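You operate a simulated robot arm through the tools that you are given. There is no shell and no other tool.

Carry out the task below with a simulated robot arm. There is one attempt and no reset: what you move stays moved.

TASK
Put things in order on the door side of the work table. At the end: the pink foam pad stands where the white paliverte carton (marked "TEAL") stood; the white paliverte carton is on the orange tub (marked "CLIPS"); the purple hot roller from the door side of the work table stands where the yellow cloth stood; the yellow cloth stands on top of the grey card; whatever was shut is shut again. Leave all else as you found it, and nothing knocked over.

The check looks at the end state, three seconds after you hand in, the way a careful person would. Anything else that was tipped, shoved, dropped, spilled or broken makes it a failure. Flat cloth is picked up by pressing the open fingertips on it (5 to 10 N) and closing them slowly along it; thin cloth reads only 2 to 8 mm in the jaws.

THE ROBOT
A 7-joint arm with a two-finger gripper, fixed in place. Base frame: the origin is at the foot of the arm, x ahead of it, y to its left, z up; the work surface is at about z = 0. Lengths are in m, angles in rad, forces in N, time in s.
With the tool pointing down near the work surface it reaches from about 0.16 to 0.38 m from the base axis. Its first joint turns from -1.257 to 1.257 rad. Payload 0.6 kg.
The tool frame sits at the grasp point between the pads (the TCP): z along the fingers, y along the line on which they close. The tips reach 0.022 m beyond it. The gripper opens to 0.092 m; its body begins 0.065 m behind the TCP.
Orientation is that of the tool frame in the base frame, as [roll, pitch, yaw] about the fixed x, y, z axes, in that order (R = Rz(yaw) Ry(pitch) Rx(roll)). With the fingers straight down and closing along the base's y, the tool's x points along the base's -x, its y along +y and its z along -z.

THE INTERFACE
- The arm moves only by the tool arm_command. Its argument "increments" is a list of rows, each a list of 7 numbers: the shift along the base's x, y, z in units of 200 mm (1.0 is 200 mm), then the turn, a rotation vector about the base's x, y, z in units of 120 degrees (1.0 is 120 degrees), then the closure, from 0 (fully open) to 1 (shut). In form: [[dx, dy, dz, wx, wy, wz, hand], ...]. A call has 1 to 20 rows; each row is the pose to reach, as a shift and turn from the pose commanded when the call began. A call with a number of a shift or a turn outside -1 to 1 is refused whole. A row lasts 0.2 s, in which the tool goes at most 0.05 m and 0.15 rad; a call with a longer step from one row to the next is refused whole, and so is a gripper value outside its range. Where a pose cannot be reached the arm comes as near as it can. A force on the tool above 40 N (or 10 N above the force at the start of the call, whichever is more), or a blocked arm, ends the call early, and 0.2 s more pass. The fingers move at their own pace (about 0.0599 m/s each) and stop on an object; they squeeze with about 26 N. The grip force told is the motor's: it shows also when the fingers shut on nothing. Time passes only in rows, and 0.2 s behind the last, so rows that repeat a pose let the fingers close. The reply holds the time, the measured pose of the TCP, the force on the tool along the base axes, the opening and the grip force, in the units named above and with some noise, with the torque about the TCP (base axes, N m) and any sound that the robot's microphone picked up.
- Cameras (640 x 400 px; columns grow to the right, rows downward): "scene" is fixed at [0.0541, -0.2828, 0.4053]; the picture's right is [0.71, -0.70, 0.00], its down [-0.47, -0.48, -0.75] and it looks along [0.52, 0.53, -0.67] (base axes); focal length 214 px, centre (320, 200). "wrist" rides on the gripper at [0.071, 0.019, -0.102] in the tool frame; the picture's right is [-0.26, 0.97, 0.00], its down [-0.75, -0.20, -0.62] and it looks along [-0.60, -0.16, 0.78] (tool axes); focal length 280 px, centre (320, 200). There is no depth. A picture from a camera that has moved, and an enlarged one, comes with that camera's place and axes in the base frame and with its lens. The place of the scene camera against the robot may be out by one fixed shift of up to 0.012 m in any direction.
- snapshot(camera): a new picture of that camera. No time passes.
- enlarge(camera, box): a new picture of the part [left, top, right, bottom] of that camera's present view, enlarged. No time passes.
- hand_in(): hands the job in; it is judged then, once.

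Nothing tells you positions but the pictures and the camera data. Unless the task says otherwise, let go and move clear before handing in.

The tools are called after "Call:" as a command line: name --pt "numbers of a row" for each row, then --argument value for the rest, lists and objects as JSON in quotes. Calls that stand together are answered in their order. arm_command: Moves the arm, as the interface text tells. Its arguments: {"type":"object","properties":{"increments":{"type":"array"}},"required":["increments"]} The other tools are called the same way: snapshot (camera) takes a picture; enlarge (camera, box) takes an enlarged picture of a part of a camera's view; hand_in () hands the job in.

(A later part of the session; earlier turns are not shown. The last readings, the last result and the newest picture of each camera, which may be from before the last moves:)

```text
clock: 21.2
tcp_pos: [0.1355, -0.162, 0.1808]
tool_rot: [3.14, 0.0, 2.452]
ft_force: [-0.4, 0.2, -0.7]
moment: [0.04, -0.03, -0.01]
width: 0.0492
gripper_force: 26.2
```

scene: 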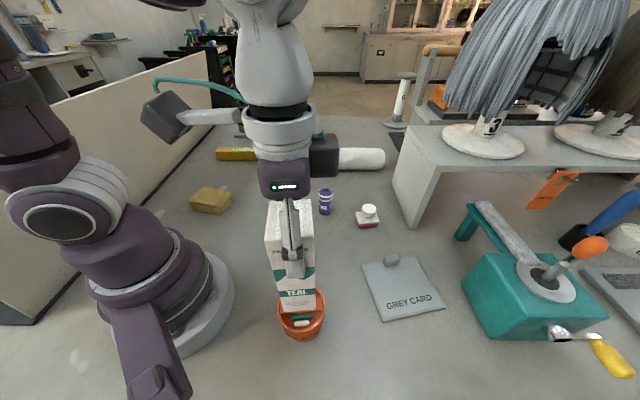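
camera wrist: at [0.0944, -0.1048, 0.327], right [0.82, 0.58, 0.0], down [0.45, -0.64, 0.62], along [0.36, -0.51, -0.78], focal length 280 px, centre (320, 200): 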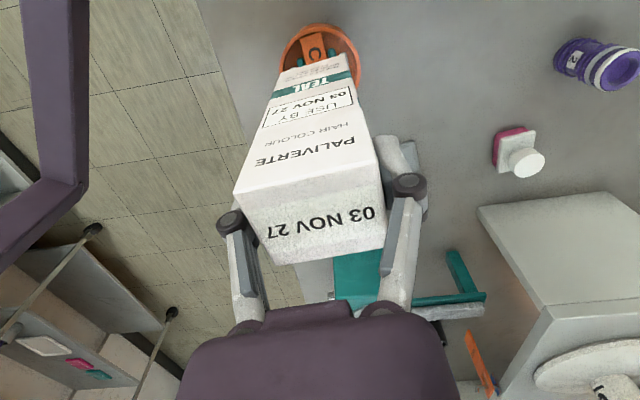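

Call:
arm_command --pt "0 0 -0.006 0 0 0 1" --pt "0 0 -0.012 0 0 0 1" --pt "0 0 -0.012 0 0 0 1"

Call:
enlarge --camera "wrist" --box '[220, 0, 420, 140]'

Call:
enlarge --camera "scene" --box '[240, 210, 360, 350]'

```text
clock: 22.0
tcp_pos: [0.1353, -0.161, 0.1806]
tool_rot: [3.14, 0.001, 2.454]
ft_force: [0.1, 0.0, -1.3]
moment: [0.0, 0.0, 0.02]
width: 0.0492
gripper_force: 26.3
```

```text
2.86 times, centred on (320, 70) of wrist
camera zoom: at [0.0935, -0.1011, 0.2828], right [0.82, 0.58, 0.0], down [0.45, -0.64, 0.63], along [0.36, -0.51, -0.78], focal length 801 px, centre (320, 571)
```

zoom: 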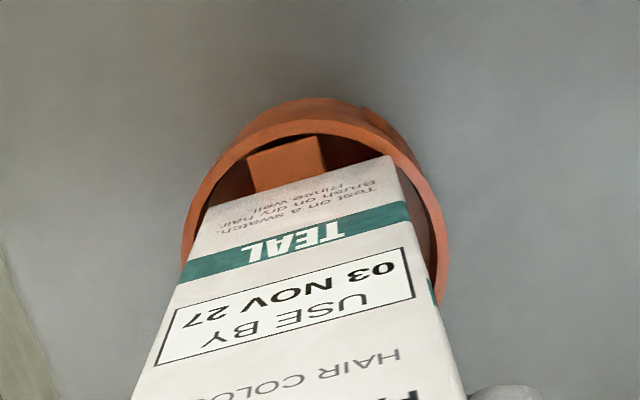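

```text
2.86 times, centred on (300, 280) of scene
camera zoom: at [0.0541, -0.2828, 0.4053], right [0.71, -0.7, 0.0], down [-0.47, -0.48, -0.75], along [0.52, 0.53, -0.67], focal length 613 px, centre (377, -29)
```

zoom: 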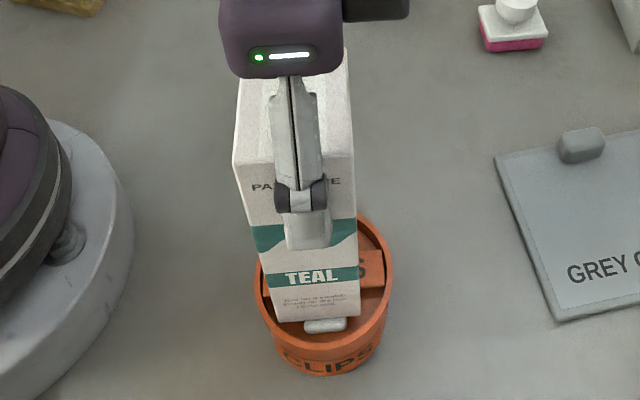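

Call:
arm_command --pt "0 0 -0.008 0 0 0 1" --pt "0 0 -0.014 0 0 0 1" --pt "0 0 -0.02 0 0 0 1" --pt "0 0 -0.02 0 0 0 1"

```text
clock: 23.0
tcp_pos: [0.135, -0.1624, 0.1769]
tool_rot: [-3.141, 0.001, 2.453]
ft_force: [1.0, -2.3, 22.8]
moment: [-0.12, -0.16, -0.01]
width: 0.0495
gripper_force: 26.3
```

Contact felt at 22.8 N, carton bottom at about z = 0.053 as expected. I'll relieve the pressure a little before letting go.

Call:
arm_command --pt "0 0 0.006 0 0 0 1" --pt "0 0 0.006 0 0 0 1"

Call:
enlarge --camera "wrist" --box '[220, 0, 420, 140]'

Call:
enlarge --camera "scene" --box '[240, 210, 360, 350]'

```text
clock: 23.6
tcp_pos: [0.1342, -0.1608, 0.1763]
tool_rot: [3.141, 0.0, 2.452]
ft_force: [-0.4, 0.8, 13.5]
moment: [-0.01, 0.01, 0.0]
width: 0.0495
gripper_force: 25.9
```

```text
2.86 times, centred on (320, 70) of wrist
camera zoom: at [0.0936, -0.1013, 0.2793], right [0.82, 0.58, 0.0], down [0.45, -0.64, 0.62], along [0.36, -0.51, -0.78], focal length 801 px, centre (320, 571)
```

zoom: 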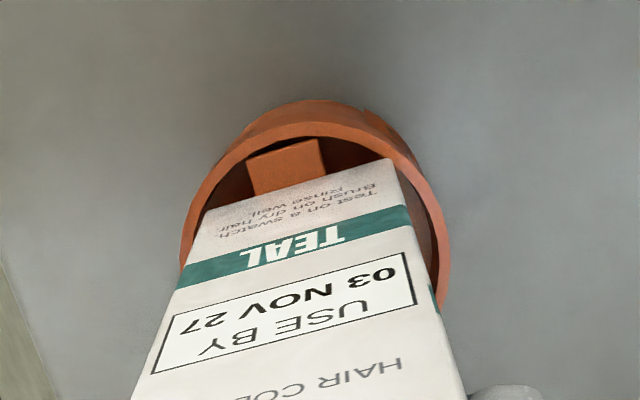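

```text
2.86 times, centred on (300, 280) of scene
camera zoom: at [0.0541, -0.2827, 0.4053], right [0.71, -0.7, 0.0], down [-0.47, -0.48, -0.75], along [0.52, 0.53, -0.67], focal length 613 px, centre (377, -29)
```

zoom: 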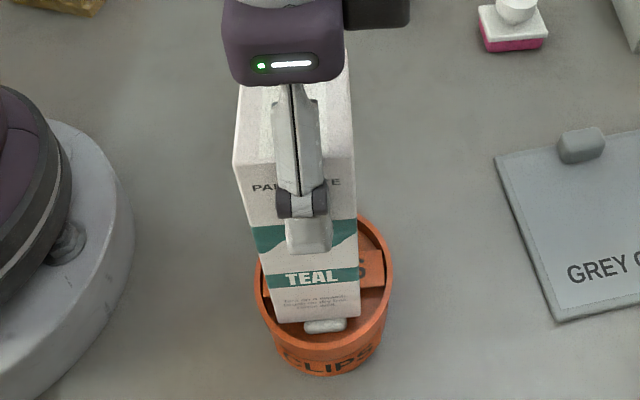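

Call:
arm_command --pt "0 0 0.006 0 0 0 1" --pt "0 0 0.006 0 0 0 1"

```text
clock: 24.2
tcp_pos: [0.1372, -0.1626, 0.1782]
tool_rot: [3.14, 0.001, 2.452]
ft_force: [1.0, 0.9, 0.1]
moment: [0.0, 0.0, -0.01]
width: 0.0494
gripper_force: 26.0
```

Pressure is now zero. I'll settle half a millimetre onto the tub and open the fingers slowly.

Call:
arm_command --pt "0 0 -0.003 0 0 0 1" --pt "0 0 -0.003 0 0 0 0.5" --pt "0 0 -0.003 0 0 0 0.45" --pt "0 0 -0.003 0 0 0 0.42" --pt "0 0 -0.003 0 0 0 0.38" --pt "0 0 -0.003 0 0 0 0.34" --pt "0 0 -0.003 0 0 0 0.25" --pt "0 0 -0.003 0 0 0 0.12" --pt "0 0 -0.003 0 0 0 0" --pt "0 0 -0.003 0 0 0 0"

Call:
snapshot --camera "wrist"

Call:
enlarge --camera "scene" --box '[240, 180, 360, 350]'

```text
clock: 26.4
tcp_pos: [0.1351, -0.1612, 0.1773]
tool_rot: [-3.141, -0.001, 2.451]
ft_force: [0.0, 0.2, 0.3]
moment: [0.03, -0.02, -0.04]
width: 0.0922
gripper_force: 0.1
```

```text
taken
camera wrist: at [0.0945, -0.1009, 0.28], right [0.82, 0.58, 0.0], down [0.45, -0.64, 0.62], along [0.36, -0.51, -0.78], focal length 280 px, centre (320, 200)
```

wrist: 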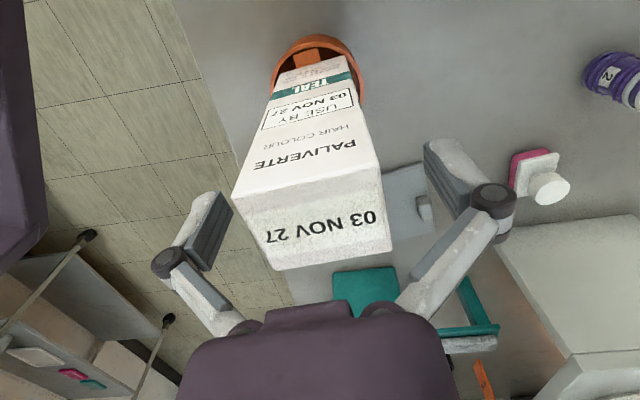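

```text
2.35 times, centred on (300, 265) of scene
camera zoom: at [0.0541, -0.2828, 0.4053], right [0.71, -0.7, 0.0], down [-0.47, -0.48, -0.75], along [0.52, 0.53, -0.67], focal length 505 px, centre (367, 47)
```

zoom: 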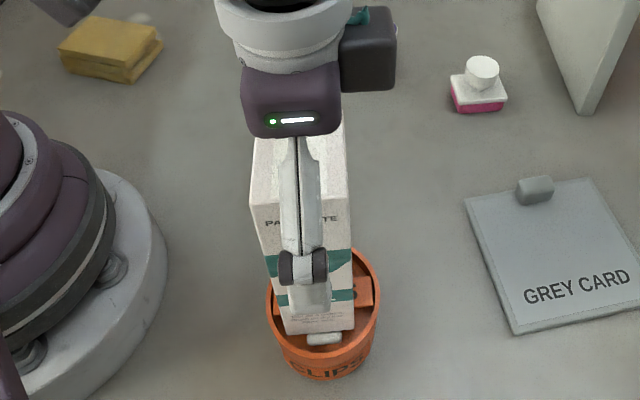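

The carton stands on the tub by itself. I'll retreat straight up and look again.

Call:
arm_command --pt "0 0 0.05 0 0 0 0" --pt "0 0 0.15 0 0 0 0" --pt "0 0 0.28 0 0 0 0" --pt "0 0 0.4 0 0 0 0" --pt "0 0 0.45 0 0 0 0" --pt "0 0 0.45 0 0 0 0"

Call:
snapshot --camera "wrist"

Call:
snapshot --camera "scene"

```text
clock: 27.8
tcp_pos: [0.1373, -0.1616, 0.2677]
tool_rot: [3.141, 0.0, 2.452]
ft_force: [0.8, 0.8, -0.4]
moment: [-0.01, 0.01, -0.04]
width: 0.092
gripper_force: 0.1
```

```text
taken
camera wrist: at [0.0947, -0.1015, 0.3707], right [0.82, 0.58, 0.0], down [0.45, -0.64, 0.62], along [0.36, -0.51, -0.78], focal length 280 px, centre (320, 200)
```

wrist: 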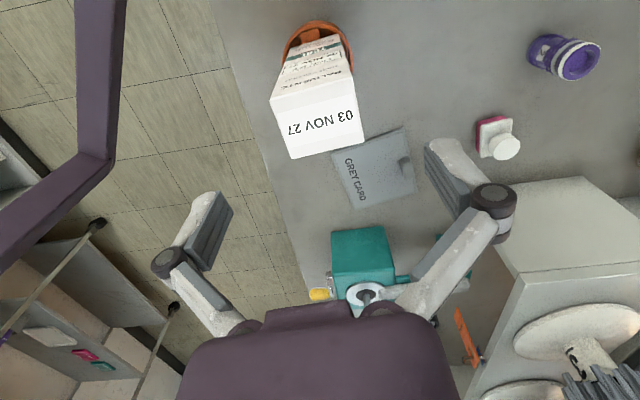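

```text
taken
```

scene: 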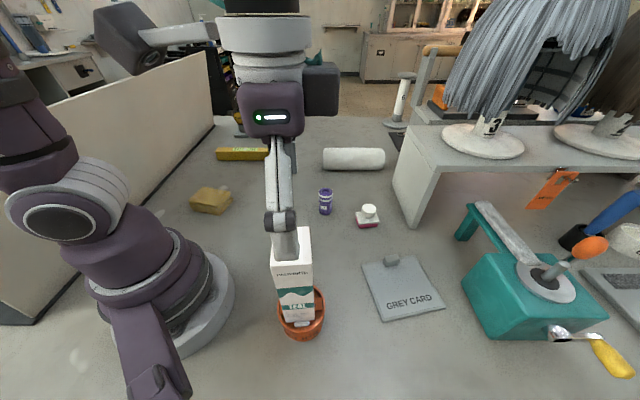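

The carton stands on the tub with its top at about z = 0.20, which I must avoid from now on. Next is the foam pad, near (0.39, -0.105); I'll move the camera towards it at height.

Call:
arm_command --pt "0.08 0.03 0 0 0 0.02 0" --pt "0.2 0.08 0 0 0 0.05 0" --pt "0.32 0.13 0 0 0 0.08 0" --pt "0.44 0.18 0 0 0 0.11 0" --pt "0.56 0.23 0 0 0 0.14 0" --pt "0.68 0.27 0 0 0 0.175 0" --pt "0.78 0.31 0 0 0 0.205 0" --pt "0.78 0.31 0 0 0 0.205 0"

Call:
snapshot --camera "wrist"

Call:
snapshot --camera "scene"

```text
clock: 29.6
tcp_pos: [0.2909, -0.1003, 0.2667]
tool_rot: [-3.141, -0.001, 2.882]
ft_force: [0.2, -1.4, 0.3]
moment: [0.0, 0.01, 0.01]
width: 0.0919
gripper_force: 0.0
```

```text
taken
camera wrist: at [0.2278, -0.0615, 0.3696], right [0.5, 0.87, 0.0], down [0.68, -0.39, 0.62], along [0.54, -0.31, -0.78], focal length 280 px, centre (320, 200)
```

wrist: 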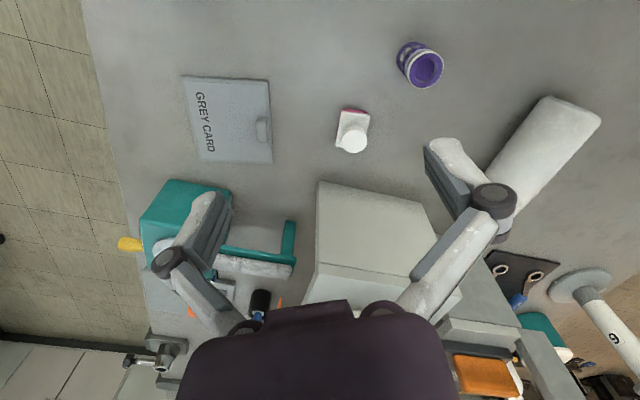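

```text
taken
```

scene: 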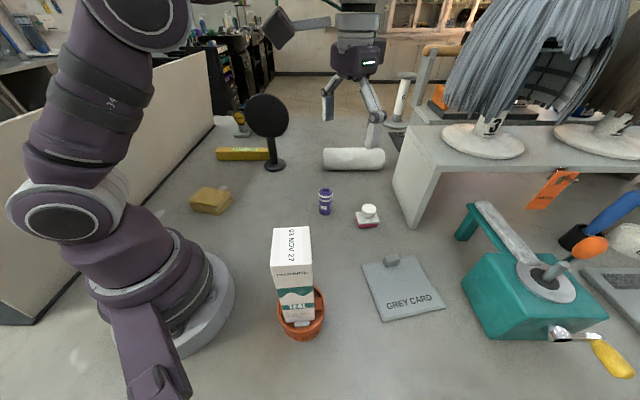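

Call:
enlarge --camera "wrist" --box '[310, 90, 400, 165]'

Call:
enlarge --camera "wrist" --box '[370, 20, 470, 105]'

Call:
enlarge --camera "wrist" --box '[160, 60, 300, 180]'

Call:
enlarge --camera "scene" --box '[335, 190, 400, 235]'

```text
5.33 times, centred on (355, 128) of wrist
camera zoom: at [0.2278, -0.0615, 0.3696], right [0.5, 0.87, 0.0], down [0.68, -0.39, 0.62], along [0.54, -0.31, -0.78], focal length 1495 px, centre (133, 587)
```

zoom: 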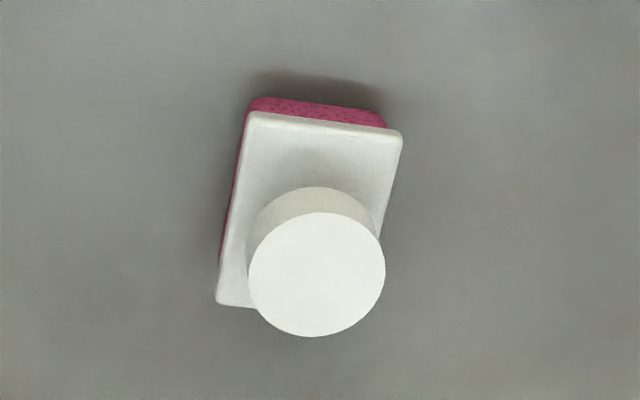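

```text
4.71 times, centred on (420, 62) of wrist
camera zoom: at [0.2278, -0.0615, 0.3696], right [0.5, 0.87, 0.0], down [0.68, -0.39, 0.62], along [0.54, -0.31, -0.78], focal length 1320 px, centre (-151, 847)
```

zoom: 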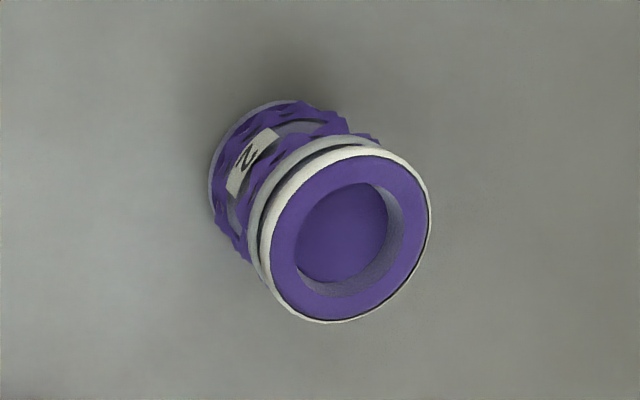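

```text
3.33 times, centred on (230, 120) of wrist
camera zoom: at [0.2278, -0.0615, 0.3696], right [0.5, 0.87, 0.0], down [0.68, -0.39, 0.62], along [0.54, -0.31, -0.78], focal length 935 px, centre (620, 467)
```

zoom: 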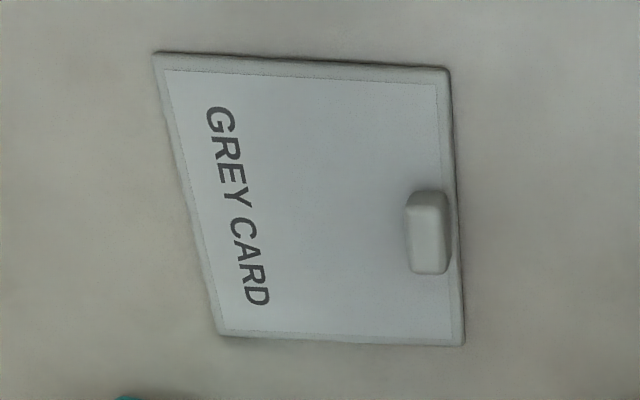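

```text
8.89 times, centred on (368, 212) of scene
camera zoom: at [0.0541, -0.2827, 0.4053], right [0.71, -0.7, 0.0], down [-0.47, -0.48, -0.75], along [0.52, 0.53, -0.67], focal length 1906 px, centre (-102, 89)
```

zoom: 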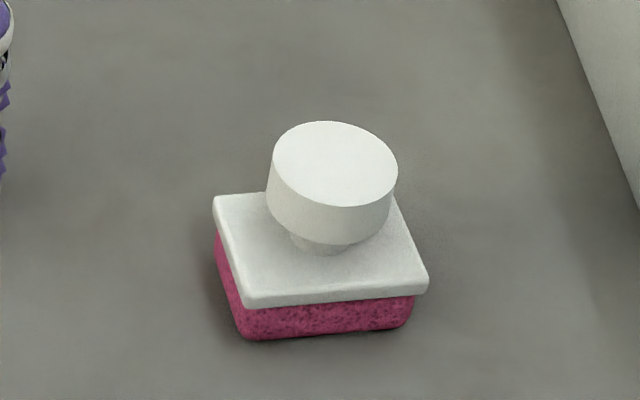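

The pad's knob is at about (0.390, -0.105), top at z ≈ 0.047 and 0.032 m across. That is slightly past the normal reach, so I'll approach with the tool tilted about 15° outward, stopping above it first.

Call:
arm_command --pt "0.08 -0.003 -0.05 -0.005 -0.02 0 0" --pt "0.18 -0.007 -0.15 -0.011 -0.04 0 0" --pt "0.28 -0.012 -0.27 -0.016 -0.06 0 0" --pt "0.38 -0.017 -0.4 -0.022 -0.08 0 0" --pt "0.45 -0.021 -0.52 -0.027 -0.1 0 0" --pt "0.48 -0.023 -0.62 -0.0324 -0.1208 0 0" --pt "0.4955 -0.0235 -0.7 -0.0324 -0.1208 0 0" --pt "0.4955 -0.0235 -0.7 -0.0324 -0.1208 0 0"

Call:
snapshot --camera "wrist"

Call:
snapshot --camera "scene"

```text
clock: 31.4
tcp_pos: [0.3906, -0.1034, 0.1265]
tool_rot: [-3.141, 0.262, 2.882]
ft_force: [0.8, 0.1, -0.4]
moment: [-0.01, -0.01, 0.01]
width: 0.092
gripper_force: 0.0
```

```text
taken
camera wrist: at [0.3049, -0.0601, 0.2082], right [0.49, 0.87, 0.07], down [0.49, -0.34, 0.8], along [0.72, -0.36, -0.6], focal length 280 px, centre (320, 200)
```

wrist: 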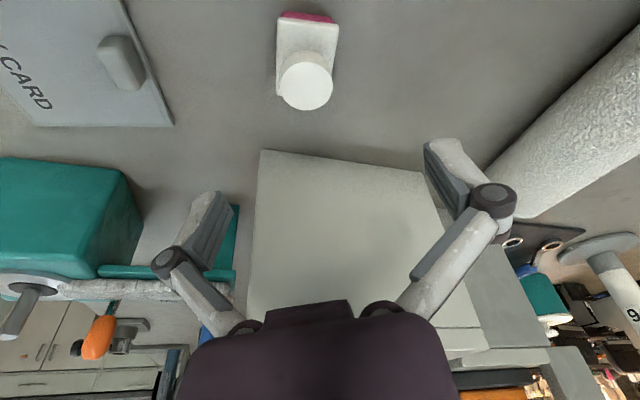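

```text
taken
```

scene: 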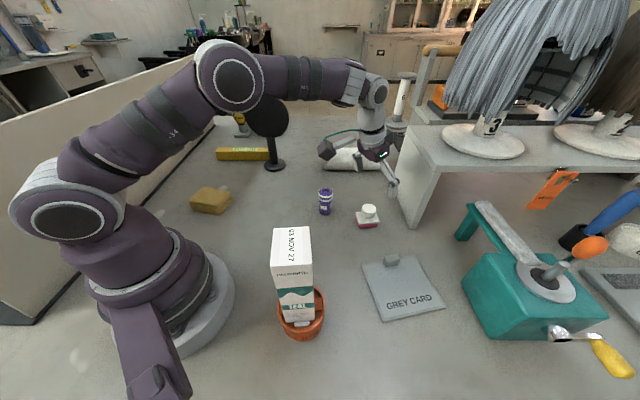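

Call:
enlarge --camera "wrist" --box '[250, 0, 370, 120]'

Call:
enlarge --camera "scene" --box '[300, 110, 440, 240]'

```text
3.33 times, centred on (310, 60) of wrist
camera zoom: at [0.3049, -0.0601, 0.2082], right [0.49, 0.87, 0.07], down [0.49, -0.34, 0.8], along [0.72, -0.36, -0.6], focal length 935 px, centre (353, 667)
```

zoom: 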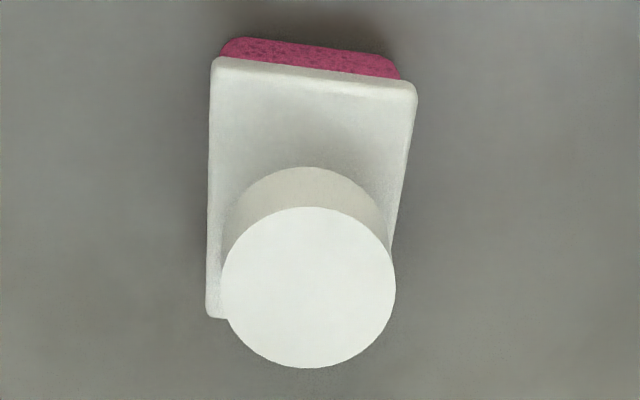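

```text
3.08 times, centred on (370, 175) of scene
camera zoom: at [0.0541, -0.2828, 0.4053], right [0.71, -0.7, 0.0], down [-0.47, -0.48, -0.75], along [0.52, 0.53, -0.67], focal length 660 px, centre (166, 277)
```

zoom: 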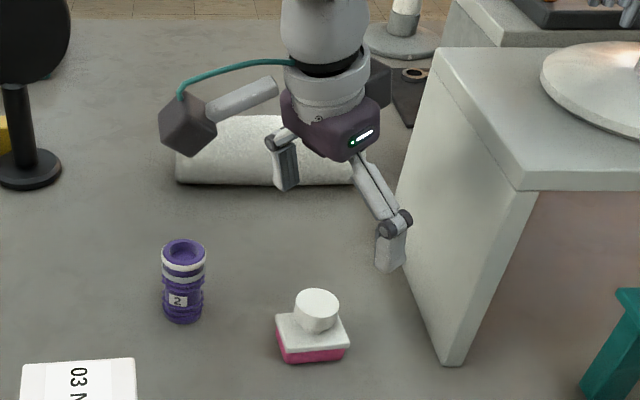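

The knob is directly below, about 2 mm toward the -y side. Going down to grip it at z ≈ 0.046, with the tips staying above the plate.

Call:
arm_command --pt "0 -0.01 -0.1 0 0 0 0" --pt "0 -0.01 -0.2 0 0 0 0" --pt "0 -0.01 -0.3 0 0 0 0" --pt "0 -0.01 -0.37 0 0 0 0" --pt "0 -0.01 -0.4 0 0 0 0" --pt "0 -0.01 -0.4 0 0 0 0"

Call:
snapshot --camera "wrist"

Call:
enlarge --camera "scene" --box '[300, 130, 440, 250]'

```text
clock: 32.8
tcp_pos: [0.3917, -0.1068, 0.047]
tool_rot: [-3.141, 0.263, 2.881]
ft_force: [0.1, -0.9, 0.3]
moment: [-0.02, -0.03, -0.01]
width: 0.0919
gripper_force: 0.1
```

```text
taken
camera wrist: at [0.3053, -0.063, 0.1279], right [0.49, 0.87, 0.07], down [0.49, -0.34, 0.8], along [0.72, -0.36, -0.6], focal length 280 px, centre (320, 200)
```

wrist: 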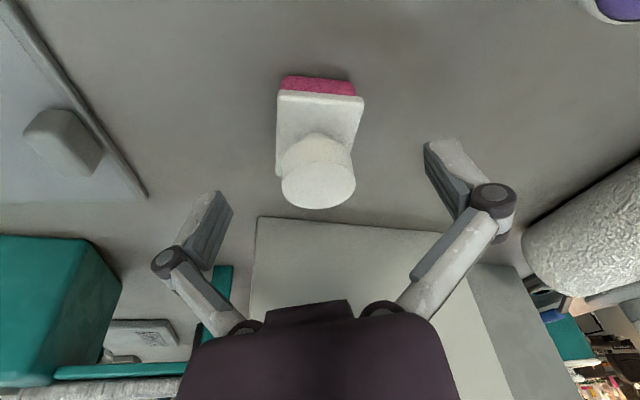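

```text
3.33 times, centred on (370, 190) of scene
camera zoom: at [0.0541, -0.2828, 0.4053], right [0.71, -0.7, 0.0], down [-0.47, -0.48, -0.75], along [0.52, 0.53, -0.67], focal length 715 px, centre (153, 233)
```

zoom: 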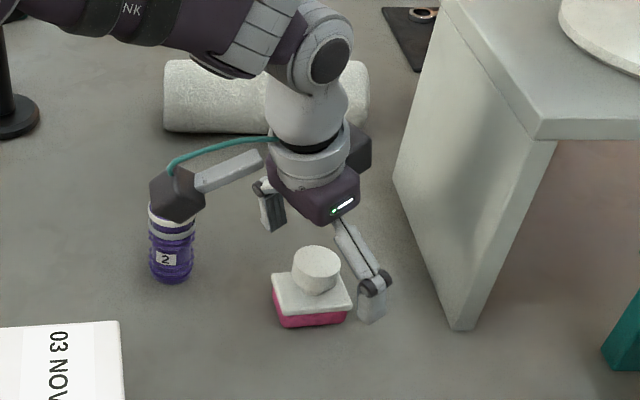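

The knob is centred between the pads and by my estimate the tips stay about 5 mm above the plate as they close. Closing slowly.

Call:
arm_command --pt "0 0 0 0 0 0 0.3" --pt "0 0 0 0 0 0 0.5" --pt "0 0 0 0 0 0 0.58" --pt "0 0 0 0 0 0 0.66" --pt "0 0 0 0 0 0 0.8" --pt "0 0 0 0 0 0 1" --pt "0 0 0 0 0 0 1"

Call:
snapshot --camera "wrist"

Call:
enlarge --camera "scene" --box '[300, 130, 440, 250]'

```text
clock: 34.4
tcp_pos: [0.3911, -0.107, 0.0472]
tool_rot: [3.141, 0.263, 2.881]
ft_force: [-0.3, -0.3, 3.1]
moment: [0.1, 0.0, 0.02]
width: 0.031
gripper_force: 25.9
```

```text
taken
camera wrist: at [0.3053, -0.063, 0.1281], right [0.49, 0.87, 0.07], down [0.49, -0.34, 0.8], along [0.72, -0.36, -0.6], focal length 280 px, centre (320, 200)
```

wrist: 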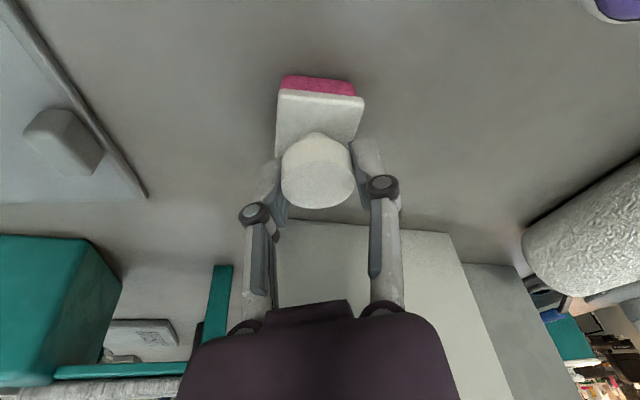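

```text
3.33 times, centred on (370, 190) of scene
camera zoom: at [0.0541, -0.2827, 0.4053], right [0.71, -0.7, 0.0], down [-0.47, -0.48, -0.75], along [0.52, 0.53, -0.67], focal length 715 px, centre (153, 233)
```

zoom: 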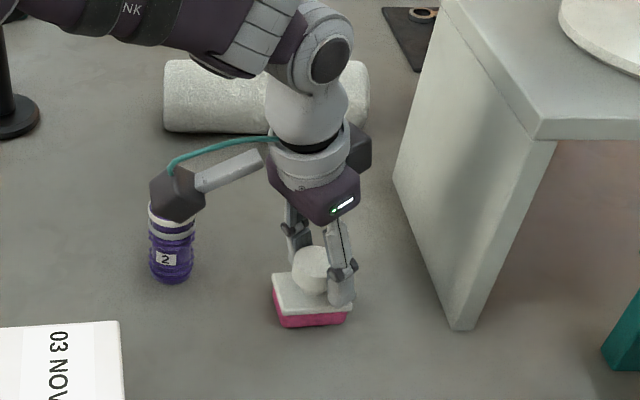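

The knob is gripped at 0.031 m. Lifting straight up, slowly at first.

Call:
arm_command --pt "0 0 0.02 0 0 0 1" --pt "0 0 0.08 0 0 0 1" --pt "0 0 0.18 0 0 0 1" --pt "0 0 0.3 0 0 0 1" --pt "0 0 0.42 0 0 0 1" --pt "0 0 0.52 0 0 0 1" --pt "0 0 0.55 0 0 0 1" --pt "0 0 0.55 0 0 0 1"

Call:
snapshot --camera "wrist"

Call:
snapshot --camera "scene"

```text
clock: 36.2
tcp_pos: [0.3919, -0.1042, 0.1572]
tool_rot: [3.14, 0.262, 2.881]
ft_force: [0.6, 0.7, -0.4]
moment: [-0.02, 0.0, -0.01]
width: 0.0306
gripper_force: 26.2
```

```text
taken
camera wrist: at [0.3047, -0.0608, 0.2386], right [0.49, 0.87, 0.07], down [0.49, -0.34, 0.8], along [0.72, -0.36, -0.6], focal length 280 px, centre (320, 200)
```

wrist: 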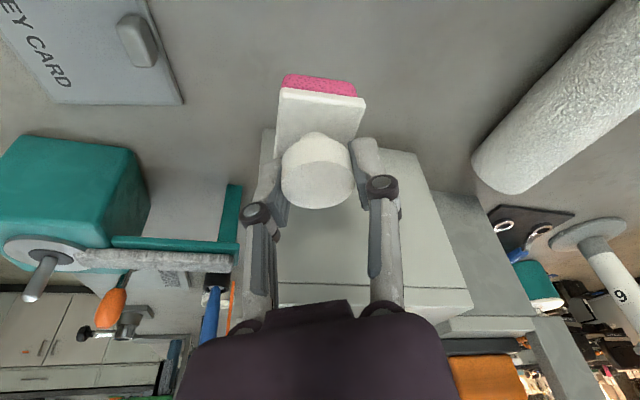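

```text
taken
```

scene: 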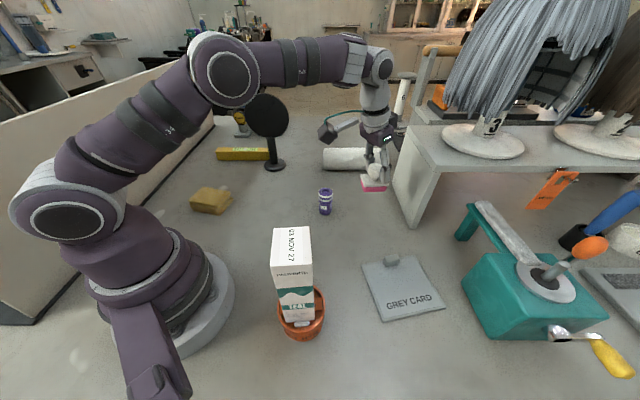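

The pad hangs level. I'll carry it in two stages to the spot where the carton stood, (0.277, 0.122).

Call:
arm_command --pt "-0.02 0.04 0 0 0 0.01 1" --pt "-0.065 0.13 0 0 0 0.035 1" --pt "-0.115 0.23 0 0 0 0.06 1" --pt "-0.165 0.33 0 0 0 0.09 1" --pt "-0.215 0.43 0 0 0 0.12 1" --pt "-0.26 0.52 0 0 0 0.145 1" --pt "-0.285 0.57 0 0 0 0.158 1" --pt "-0.285 0.57 0 0 0 0.158 1"

```text
clock: 38.0
tcp_pos: [0.333, 0.0061, 0.1551]
tool_rot: [-3.141, 0.261, -3.07]
ft_force: [0.3, 0.1, -1.7]
moment: [-0.01, 0.05, 0.03]
width: 0.0305
gripper_force: 25.4
```

Call:
arm_command --pt "-0.02 0.04 0 0 0 0.01 1" --pt "-0.065 0.13 0 0 0 0.035 1" --pt "-0.115 0.23 0 0 0 0.06 1" --pt "-0.165 0.33 0 0 0 0.09 1" --pt "-0.215 0.43 0 0 0 0.12 1" --pt "-0.255 0.52 0 0 0 0.145 1" --pt "-0.278 0.572 0 0 0 0.162 1" --pt "-0.278 0.572 0 0 0 0.162 1" --pt "-0.278 0.572 0 0 0 0.162 1"

Call:
snapshot --camera "wrist"

Call:
snapshot --camera "scene"

```text
clock: 40.0
tcp_pos: [0.2775, 0.1215, 0.1569]
tool_rot: [3.141, 0.262, -2.733]
ft_force: [0.3, 0.5, -0.4]
moment: [0.03, 0.03, -0.01]
width: 0.0302
gripper_force: 25.8
```

```text
taken
camera wrist: at [0.1832, 0.1023, 0.2374], right [-0.15, 0.99, 0.07], down [0.6, 0.04, 0.8], along [0.79, 0.16, -0.6], focal length 280 px, centre (320, 200)
```

wrist: 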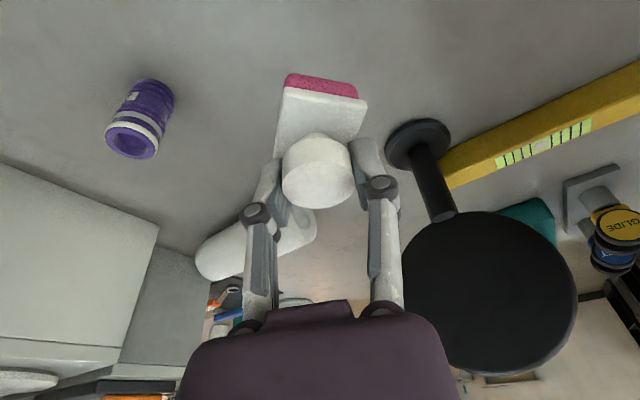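

```text
taken
```

scene: 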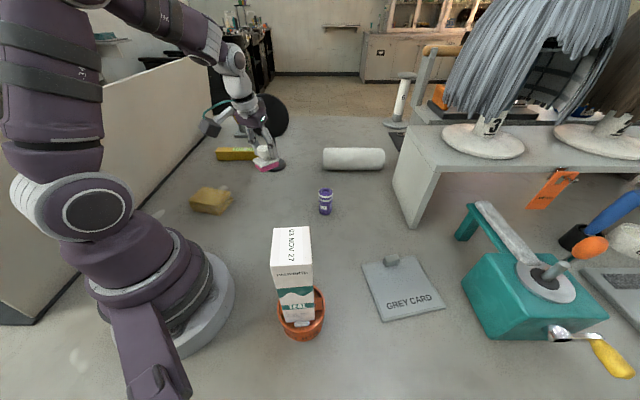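

Call:
enlarge --camera "scene" --box '[220, 120, 310, 200]'

Call:
enlarge --camera "wrist" --box '[240, 50, 410, 230]'

```text
5.00 times, centred on (265, 160) of scene
camera zoom: at [0.0541, -0.2827, 0.4053], right [0.71, -0.7, 0.0], down [-0.47, -0.48, -0.75], along [0.52, 0.53, -0.67], focal length 1072 px, centre (595, 400)
```

zoom: 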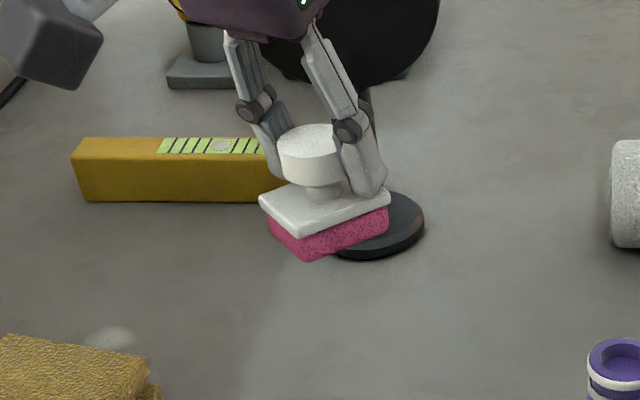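

```text
2.22 times, centred on (325, 140) of wrist
camera zoom: at [0.1832, 0.1023, 0.2374], right [-0.15, 0.99, 0.07], down [0.6, 0.04, 0.8], along [0.79, 0.16, -0.6], focal length 623 px, centre (309, 333)
```

zoom: 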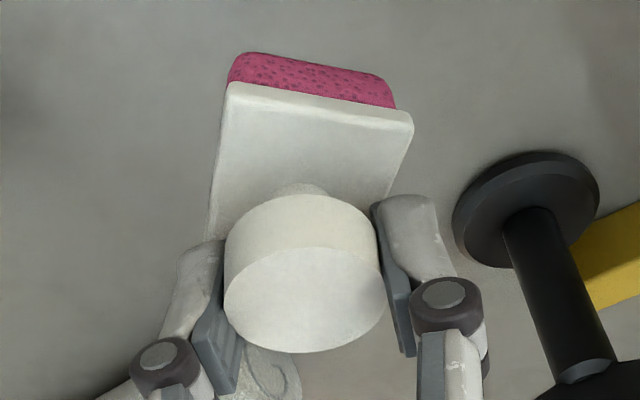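

The pad is level. Lowering toward the table, then feeling for contact.

Call:
arm_command --pt "0 0.002 -0.06 0 0 0 1" --pt "0 0.002 -0.16 0 0 0 1" --pt "0 0.002 -0.27 0 0 0 1" --pt "0 0.002 -0.37 0 0 0 1" --pt "0 0.002 -0.45 0 0 0 1" --pt "0 0.002 -0.49 0 0 0 1" --pt "0 0.002 -0.5 0 0 0 1" --pt "0 0.002 -0.5 0 0 0 1"

Call:
snapshot --camera "wrist"

Call:
enlarge --camera "scene" --box '[220, 140, 310, 220]'

```text
clock: 41.8
tcp_pos: [0.2775, 0.1221, 0.0572]
tool_rot: [3.139, 0.262, -2.73]
ft_force: [0.9, -0.1, -1.0]
moment: [0.0, -0.03, 0.0]
width: 0.0299
gripper_force: 26.4
```

```text
taken
camera wrist: at [0.183, 0.1024, 0.1379], right [-0.15, 0.99, 0.07], down [0.6, 0.04, 0.8], along [0.79, 0.16, -0.6], focal length 280 px, centre (320, 200)
```

wrist: 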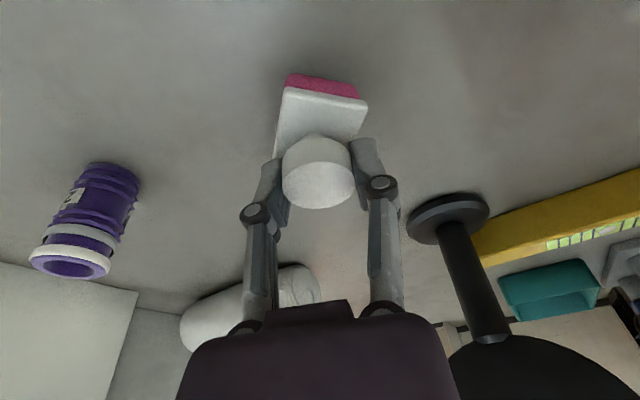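

```text
5.00 times, centred on (265, 180) of scene
camera zoom: at [0.0541, -0.2828, 0.4053], right [0.71, -0.7, 0.0], down [-0.47, -0.48, -0.75], along [0.52, 0.53, -0.67], focal length 1072 px, centre (595, 300)
```

zoom: 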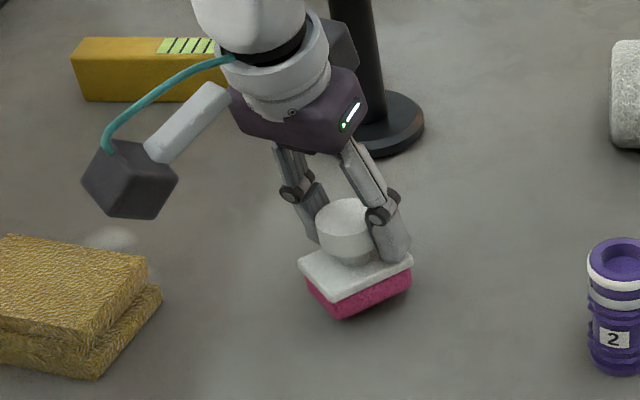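

Call:
arm_command --pt "0 0 -0.015 0 0 0 1" --pt "0 0 -0.03 0 0 0 1" --pt "0 0 -0.04 0 0 0 1" --pt "0 0 -0.048 0 0 0 1" --pt "0 0 -0.048 0 0 0 1"

```text
clock: 43.0
tcp_pos: [0.2763, 0.1209, 0.0476]
tool_rot: [3.14, 0.263, -2.731]
ft_force: [0.7, -0.2, -0.8]
moment: [0.01, -0.01, 0.04]
width: 0.0301
gripper_force: 26.3
```

Call:
arm_command --pt "0 0 -0.006 0 0 0 1" --pt "0 0 -0.012 0 0 0 1" --pt "0 0 -0.012 0 0 0 1"

Call:
enlarge --camera "scene" --box '[220, 140, 310, 220]'

```text
clock: 43.8
tcp_pos: [0.2777, 0.1226, 0.0455]
tool_rot: [-3.139, 0.265, -2.731]
ft_force: [0.9, 3.7, 22.0]
moment: [0.11, -0.17, 0.04]
width: 0.0304
gripper_force: 25.3
```

```text
5.00 times, centred on (265, 180) of scene
camera zoom: at [0.054, -0.2828, 0.4052], right [0.71, -0.7, 0.0], down [-0.47, -0.48, -0.75], along [0.52, 0.53, -0.67], focal length 1072 px, centre (595, 300)
```

zoom: 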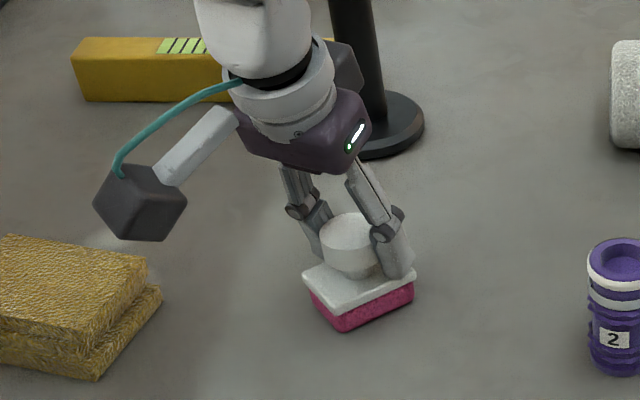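

Contact at 22 N on the table. I'll relieve it and open slowly.

Call:
arm_command --pt "0 0 0.006 0 0 0 1" --pt "0 0 0.008 0 0 0 1" --pt "0 0 0.008 0 0 0 0.68" --pt "0 0 0.008 0 0 0 0.64" --pt "0 0 0.008 0 0 0 0.6" --pt "0 0 0.008 0 0 0 0.55" --pt "0 0 0.008 0 0 0 0.45" --pt "0 0 0.008 0 0 0 0.3" --pt "0 0 0.008 0 0 0 0.1" --pt "0 0 0.008 0 0 0 0" --pt "0 0 0.008 0 0 0 0"

Call:
snapshot --camera "wrist"

Call:
enlarge --camera "scene" --box '[220, 140, 310, 220]'

```text
clock: 46.2
tcp_pos: [0.2779, 0.1227, 0.0472]
tool_rot: [-3.142, 0.262, -2.731]
ft_force: [-0.7, -0.4, -0.9]
moment: [0.0, 0.0, 0.01]
width: 0.0921
gripper_force: 0.0
```

```text
taken
camera wrist: at [0.1832, 0.1032, 0.1283], right [-0.15, 0.99, 0.07], down [0.6, 0.04, 0.8], along [0.79, 0.16, -0.6], focal length 280 px, centre (320, 200)
```

wrist: 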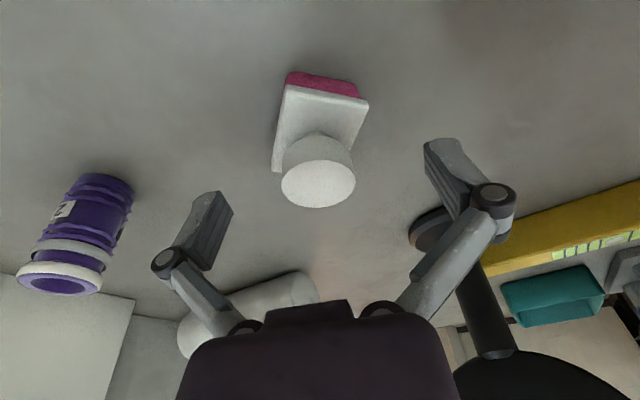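

```text
5.00 times, centred on (265, 180) of scene
camera zoom: at [0.0541, -0.2828, 0.4053], right [0.71, -0.7, 0.0], down [-0.47, -0.48, -0.75], along [0.52, 0.53, -0.67], focal length 1072 px, centre (595, 300)
```

zoom: 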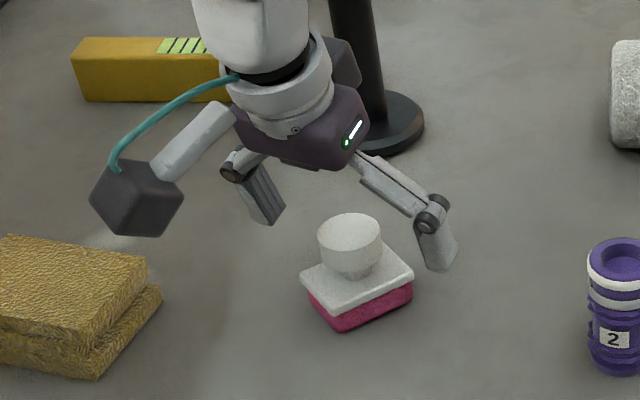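

The pad stands in the carton's old place. I'll rise straight up and bring the tool back to vertical.

Call:
arm_command --pt "0 0 0.06 0 0 0 0" --pt "0 0 0.2 0 0 0 0" --pt "0 0 0.36 -0.015 0.035 0 0" --pt "0 0 0.52 -0.03 0.07 0 0" --pt "0 0 0.66 -0.045 0.1 0 0" --pt "0 0 0.765 -0.0498 0.1146 0 0" --pt "0 0 0.765 -0.0498 0.1146 0 0"

Call:
snapshot --camera "wrist"

Call:
snapshot --camera "scene"

```text
clock: 47.8
tcp_pos: [0.2797, 0.1215, 0.201]
tool_rot: [-3.141, 0.001, -2.732]
ft_force: [0.9, 0.9, -0.6]
moment: [0.0, -0.01, 0.0]
width: 0.0924
gripper_force: 0.0
```

```text
taken
camera wrist: at [0.2073, 0.1122, 0.3036], right [-0.14, 0.99, 0.0], down [0.77, 0.11, 0.62], along [0.62, 0.09, -0.78], focal length 280 px, centre (320, 200)
```

wrist: 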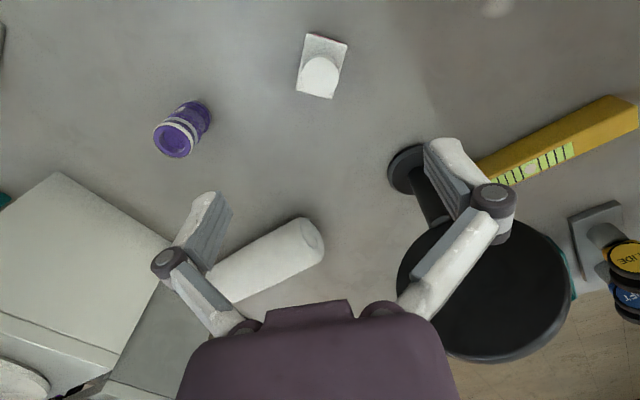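

```text
taken
```

scene: 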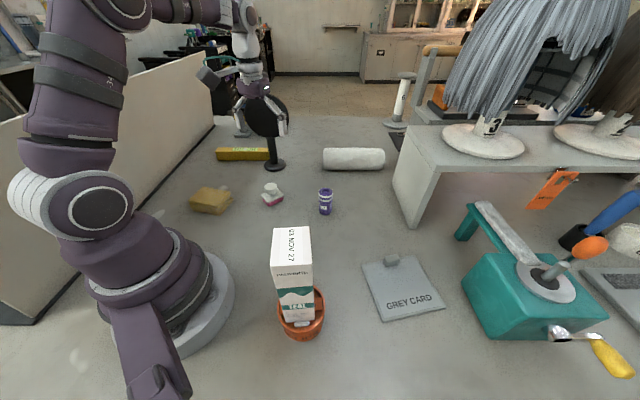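

The pad stands well where the carton was. Now the cloth, near (0.15, 0.24): I'll bring the camera over it.

Call:
arm_command --pt "-0.06 0.07 0.08 0 0 0.035 0" --pt "-0.14 0.16 0.16 0 0 0.075 0" --pt "-0.23 0.26 0.25 0 0 0.115 0" --pt "-0.32 0.36 0.25 0 0 0.155 0" --pt "-0.41 0.46 0.25 0 0 0.195 0" --pt "-0.49 0.54 0.25 0 0 0.235 0" --pt "-0.55 0.6 0.25 0 0 0.2625 0" --pt "-0.55 0.6 0.25 0 0 0.2625 0"

Call:
snapshot --camera "wrist"

Call:
snapshot --camera "scene"

```text
clock: 49.6
tcp_pos: [0.1662, 0.2414, 0.2506]
tool_rot: [-3.141, 0.0, -2.182]
ft_force: [-0.2, -1.0, -0.4]
moment: [-0.04, 0.0, -0.03]
width: 0.0922
gripper_force: 0.1
```

```text
taken
camera wrist: at [0.1106, 0.1954, 0.3525], right [-0.64, 0.77, 0.0], down [0.6, 0.5, 0.63], along [0.48, 0.4, -0.78], focal length 280 px, centre (320, 200)
```

wrist: 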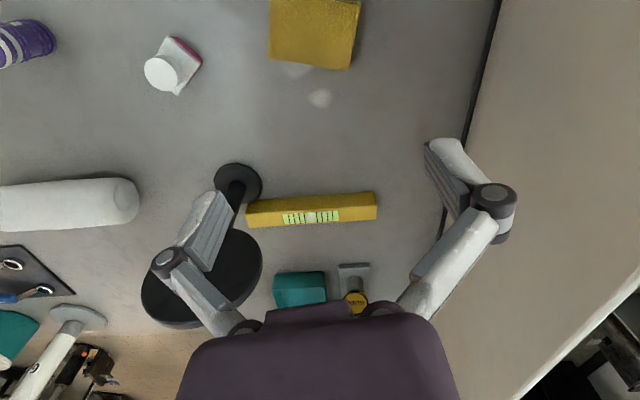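

```text
taken
```

scene: 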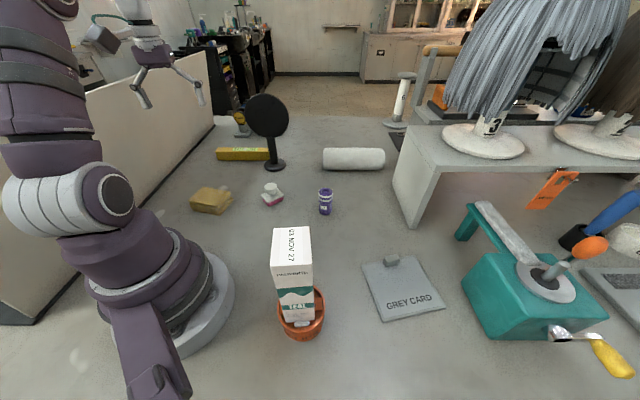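

Call:
arm_command --pt "-0.09 -0.075 0 0 0 0 0" --pt "-0.18 -0.15 0 0 0 0 0" --pt "-0.24 -0.2 0 0 0 0 0" --pt "-0.24 -0.2 0 0 0 0 0"

Call:
snapshot --camera "wrist"

Call:
enlarge --camera "wrist" --box '[230, 0, 410, 120]'

```text
clock: 50.6
tcp_pos: [0.119, 0.2018, 0.248]
tool_rot: [3.14, -0.001, -2.182]
ft_force: [0.1, 0.1, -0.6]
moment: [-0.03, -0.01, 0.02]
width: 0.092
gripper_force: 0.1
```

```text
taken
camera wrist: at [0.0632, 0.156, 0.3514], right [-0.64, 0.77, 0.0], down [0.6, 0.5, 0.63], along [0.48, 0.4, -0.78], focal length 280 px, centre (320, 200)
```

wrist: 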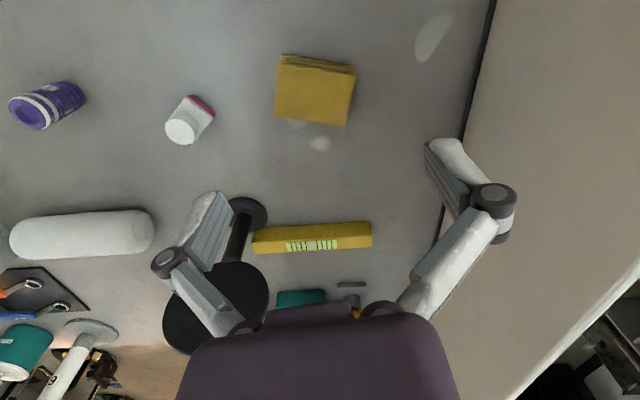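

```text
3.33 times, centred on (320, 60) of wrist
camera zoom: at [0.0632, 0.156, 0.3514], right [-0.64, 0.77, 0.0], down [0.6, 0.5, 0.63], along [0.48, 0.4, -0.78], focal length 935 px, centre (320, 667)
```

zoom: 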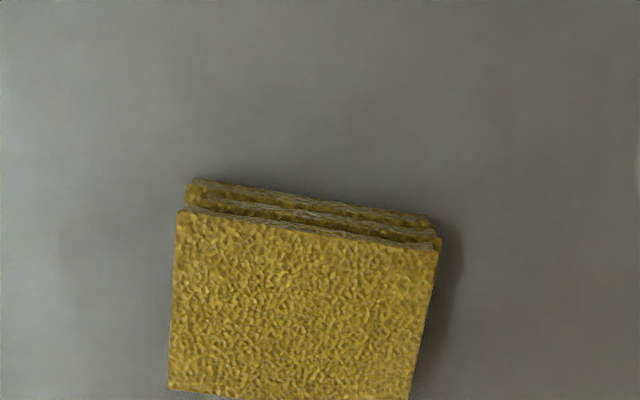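

Call:
enlarge --camera "wrist" --box '[260, 40, 370, 140]'

Call:
enlarge --camera "scene" --box '[180, 170, 240, 225]'

```text
4.00 times, centred on (315, 90) of wrist
camera zoom: at [0.0632, 0.156, 0.3514], right [-0.64, 0.77, 0.0], down [0.6, 0.5, 0.63], along [0.48, 0.4, -0.78], focal length 1122 px, centre (340, 640)
```

zoom: 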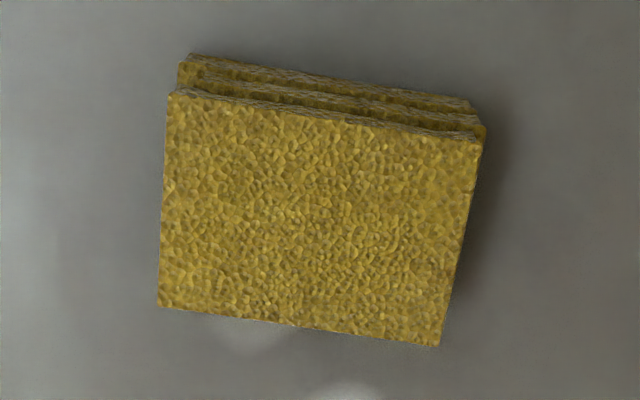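

```text
7.27 times, centred on (210, 198) of scene
camera zoom: at [0.0541, -0.2828, 0.4053], right [0.71, -0.7, 0.0], down [-0.47, -0.48, -0.75], along [0.52, 0.53, -0.67], focal length 1560 px, centre (1120, 218)
```

zoom: 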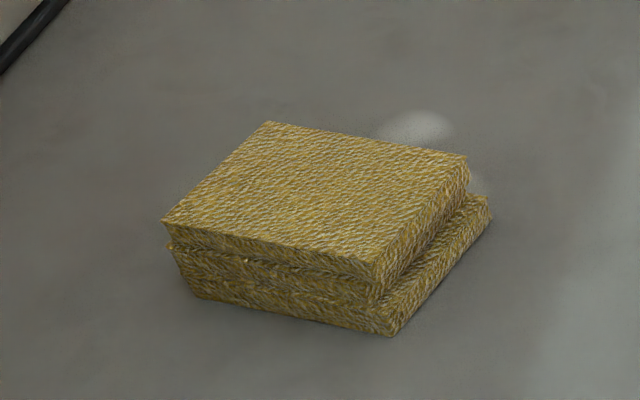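

The folded cloth measures 0.0845 x 0.06 m, 0.027 m high, centred near (0.151, 0.219), with its short side along 31°. I'll turn the gripper so it closes across the short side and hover above it.

Call:
arm_command --pt "0.01 0.005 -0.02 0 0 0.06 0" --pt "0.03 0.015 -0.06 0 0 0.12 0" --pt "0.05 0.03 -0.1 0 0 0.18 0" --pt "0.08 0.045 -0.16 0 0 0.24 0" --pt "0.1 0.055 -0.24 0 0 0.3 0" --pt "0.12 0.065 -0.32 0 0 0.36 0" --pt "0.14 0.075 -0.4 0 0 0.42 0" --pt "0.15 0.08 -0.48 0 0 0.48 0" --pt "0.155 0.0835 -0.55 0 0 0.54 0" --pt "0.155 0.0835 -0.59 0 0 0.551 0" --pt "0.155 0.0835 -0.59 0 0 0.551 0"

Call:
snapshot --camera "wrist"

Call:
snapshot --camera "scene"

```text
clock: 53.0
tcp_pos: [0.1522, 0.2177, 0.1318]
tool_rot: [-3.141, 0.0, -1.027]
ft_force: [-0.5, -0.7, -0.2]
moment: [-0.03, 0.02, -0.02]
width: 0.0921
gripper_force: 0.0
```

```text
taken
camera wrist: at [0.1735, 0.1484, 0.2345], right [-0.96, -0.28, 0.0], down [-0.21, 0.75, 0.63], along [-0.17, 0.6, -0.78], focal length 280 px, centre (320, 200)
```

wrist: 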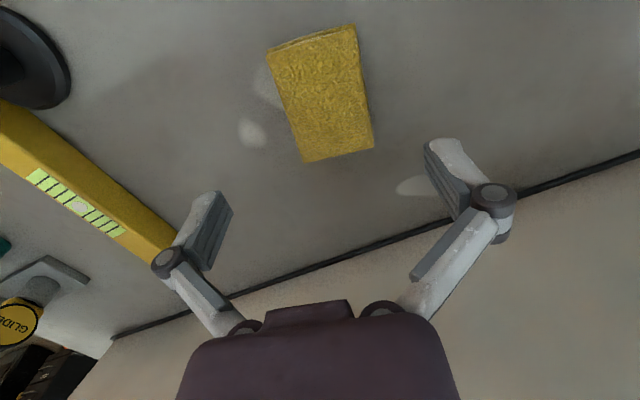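

```text
taken
```

scene: 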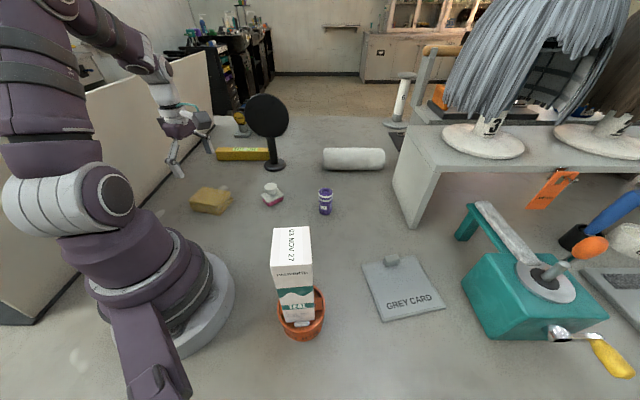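

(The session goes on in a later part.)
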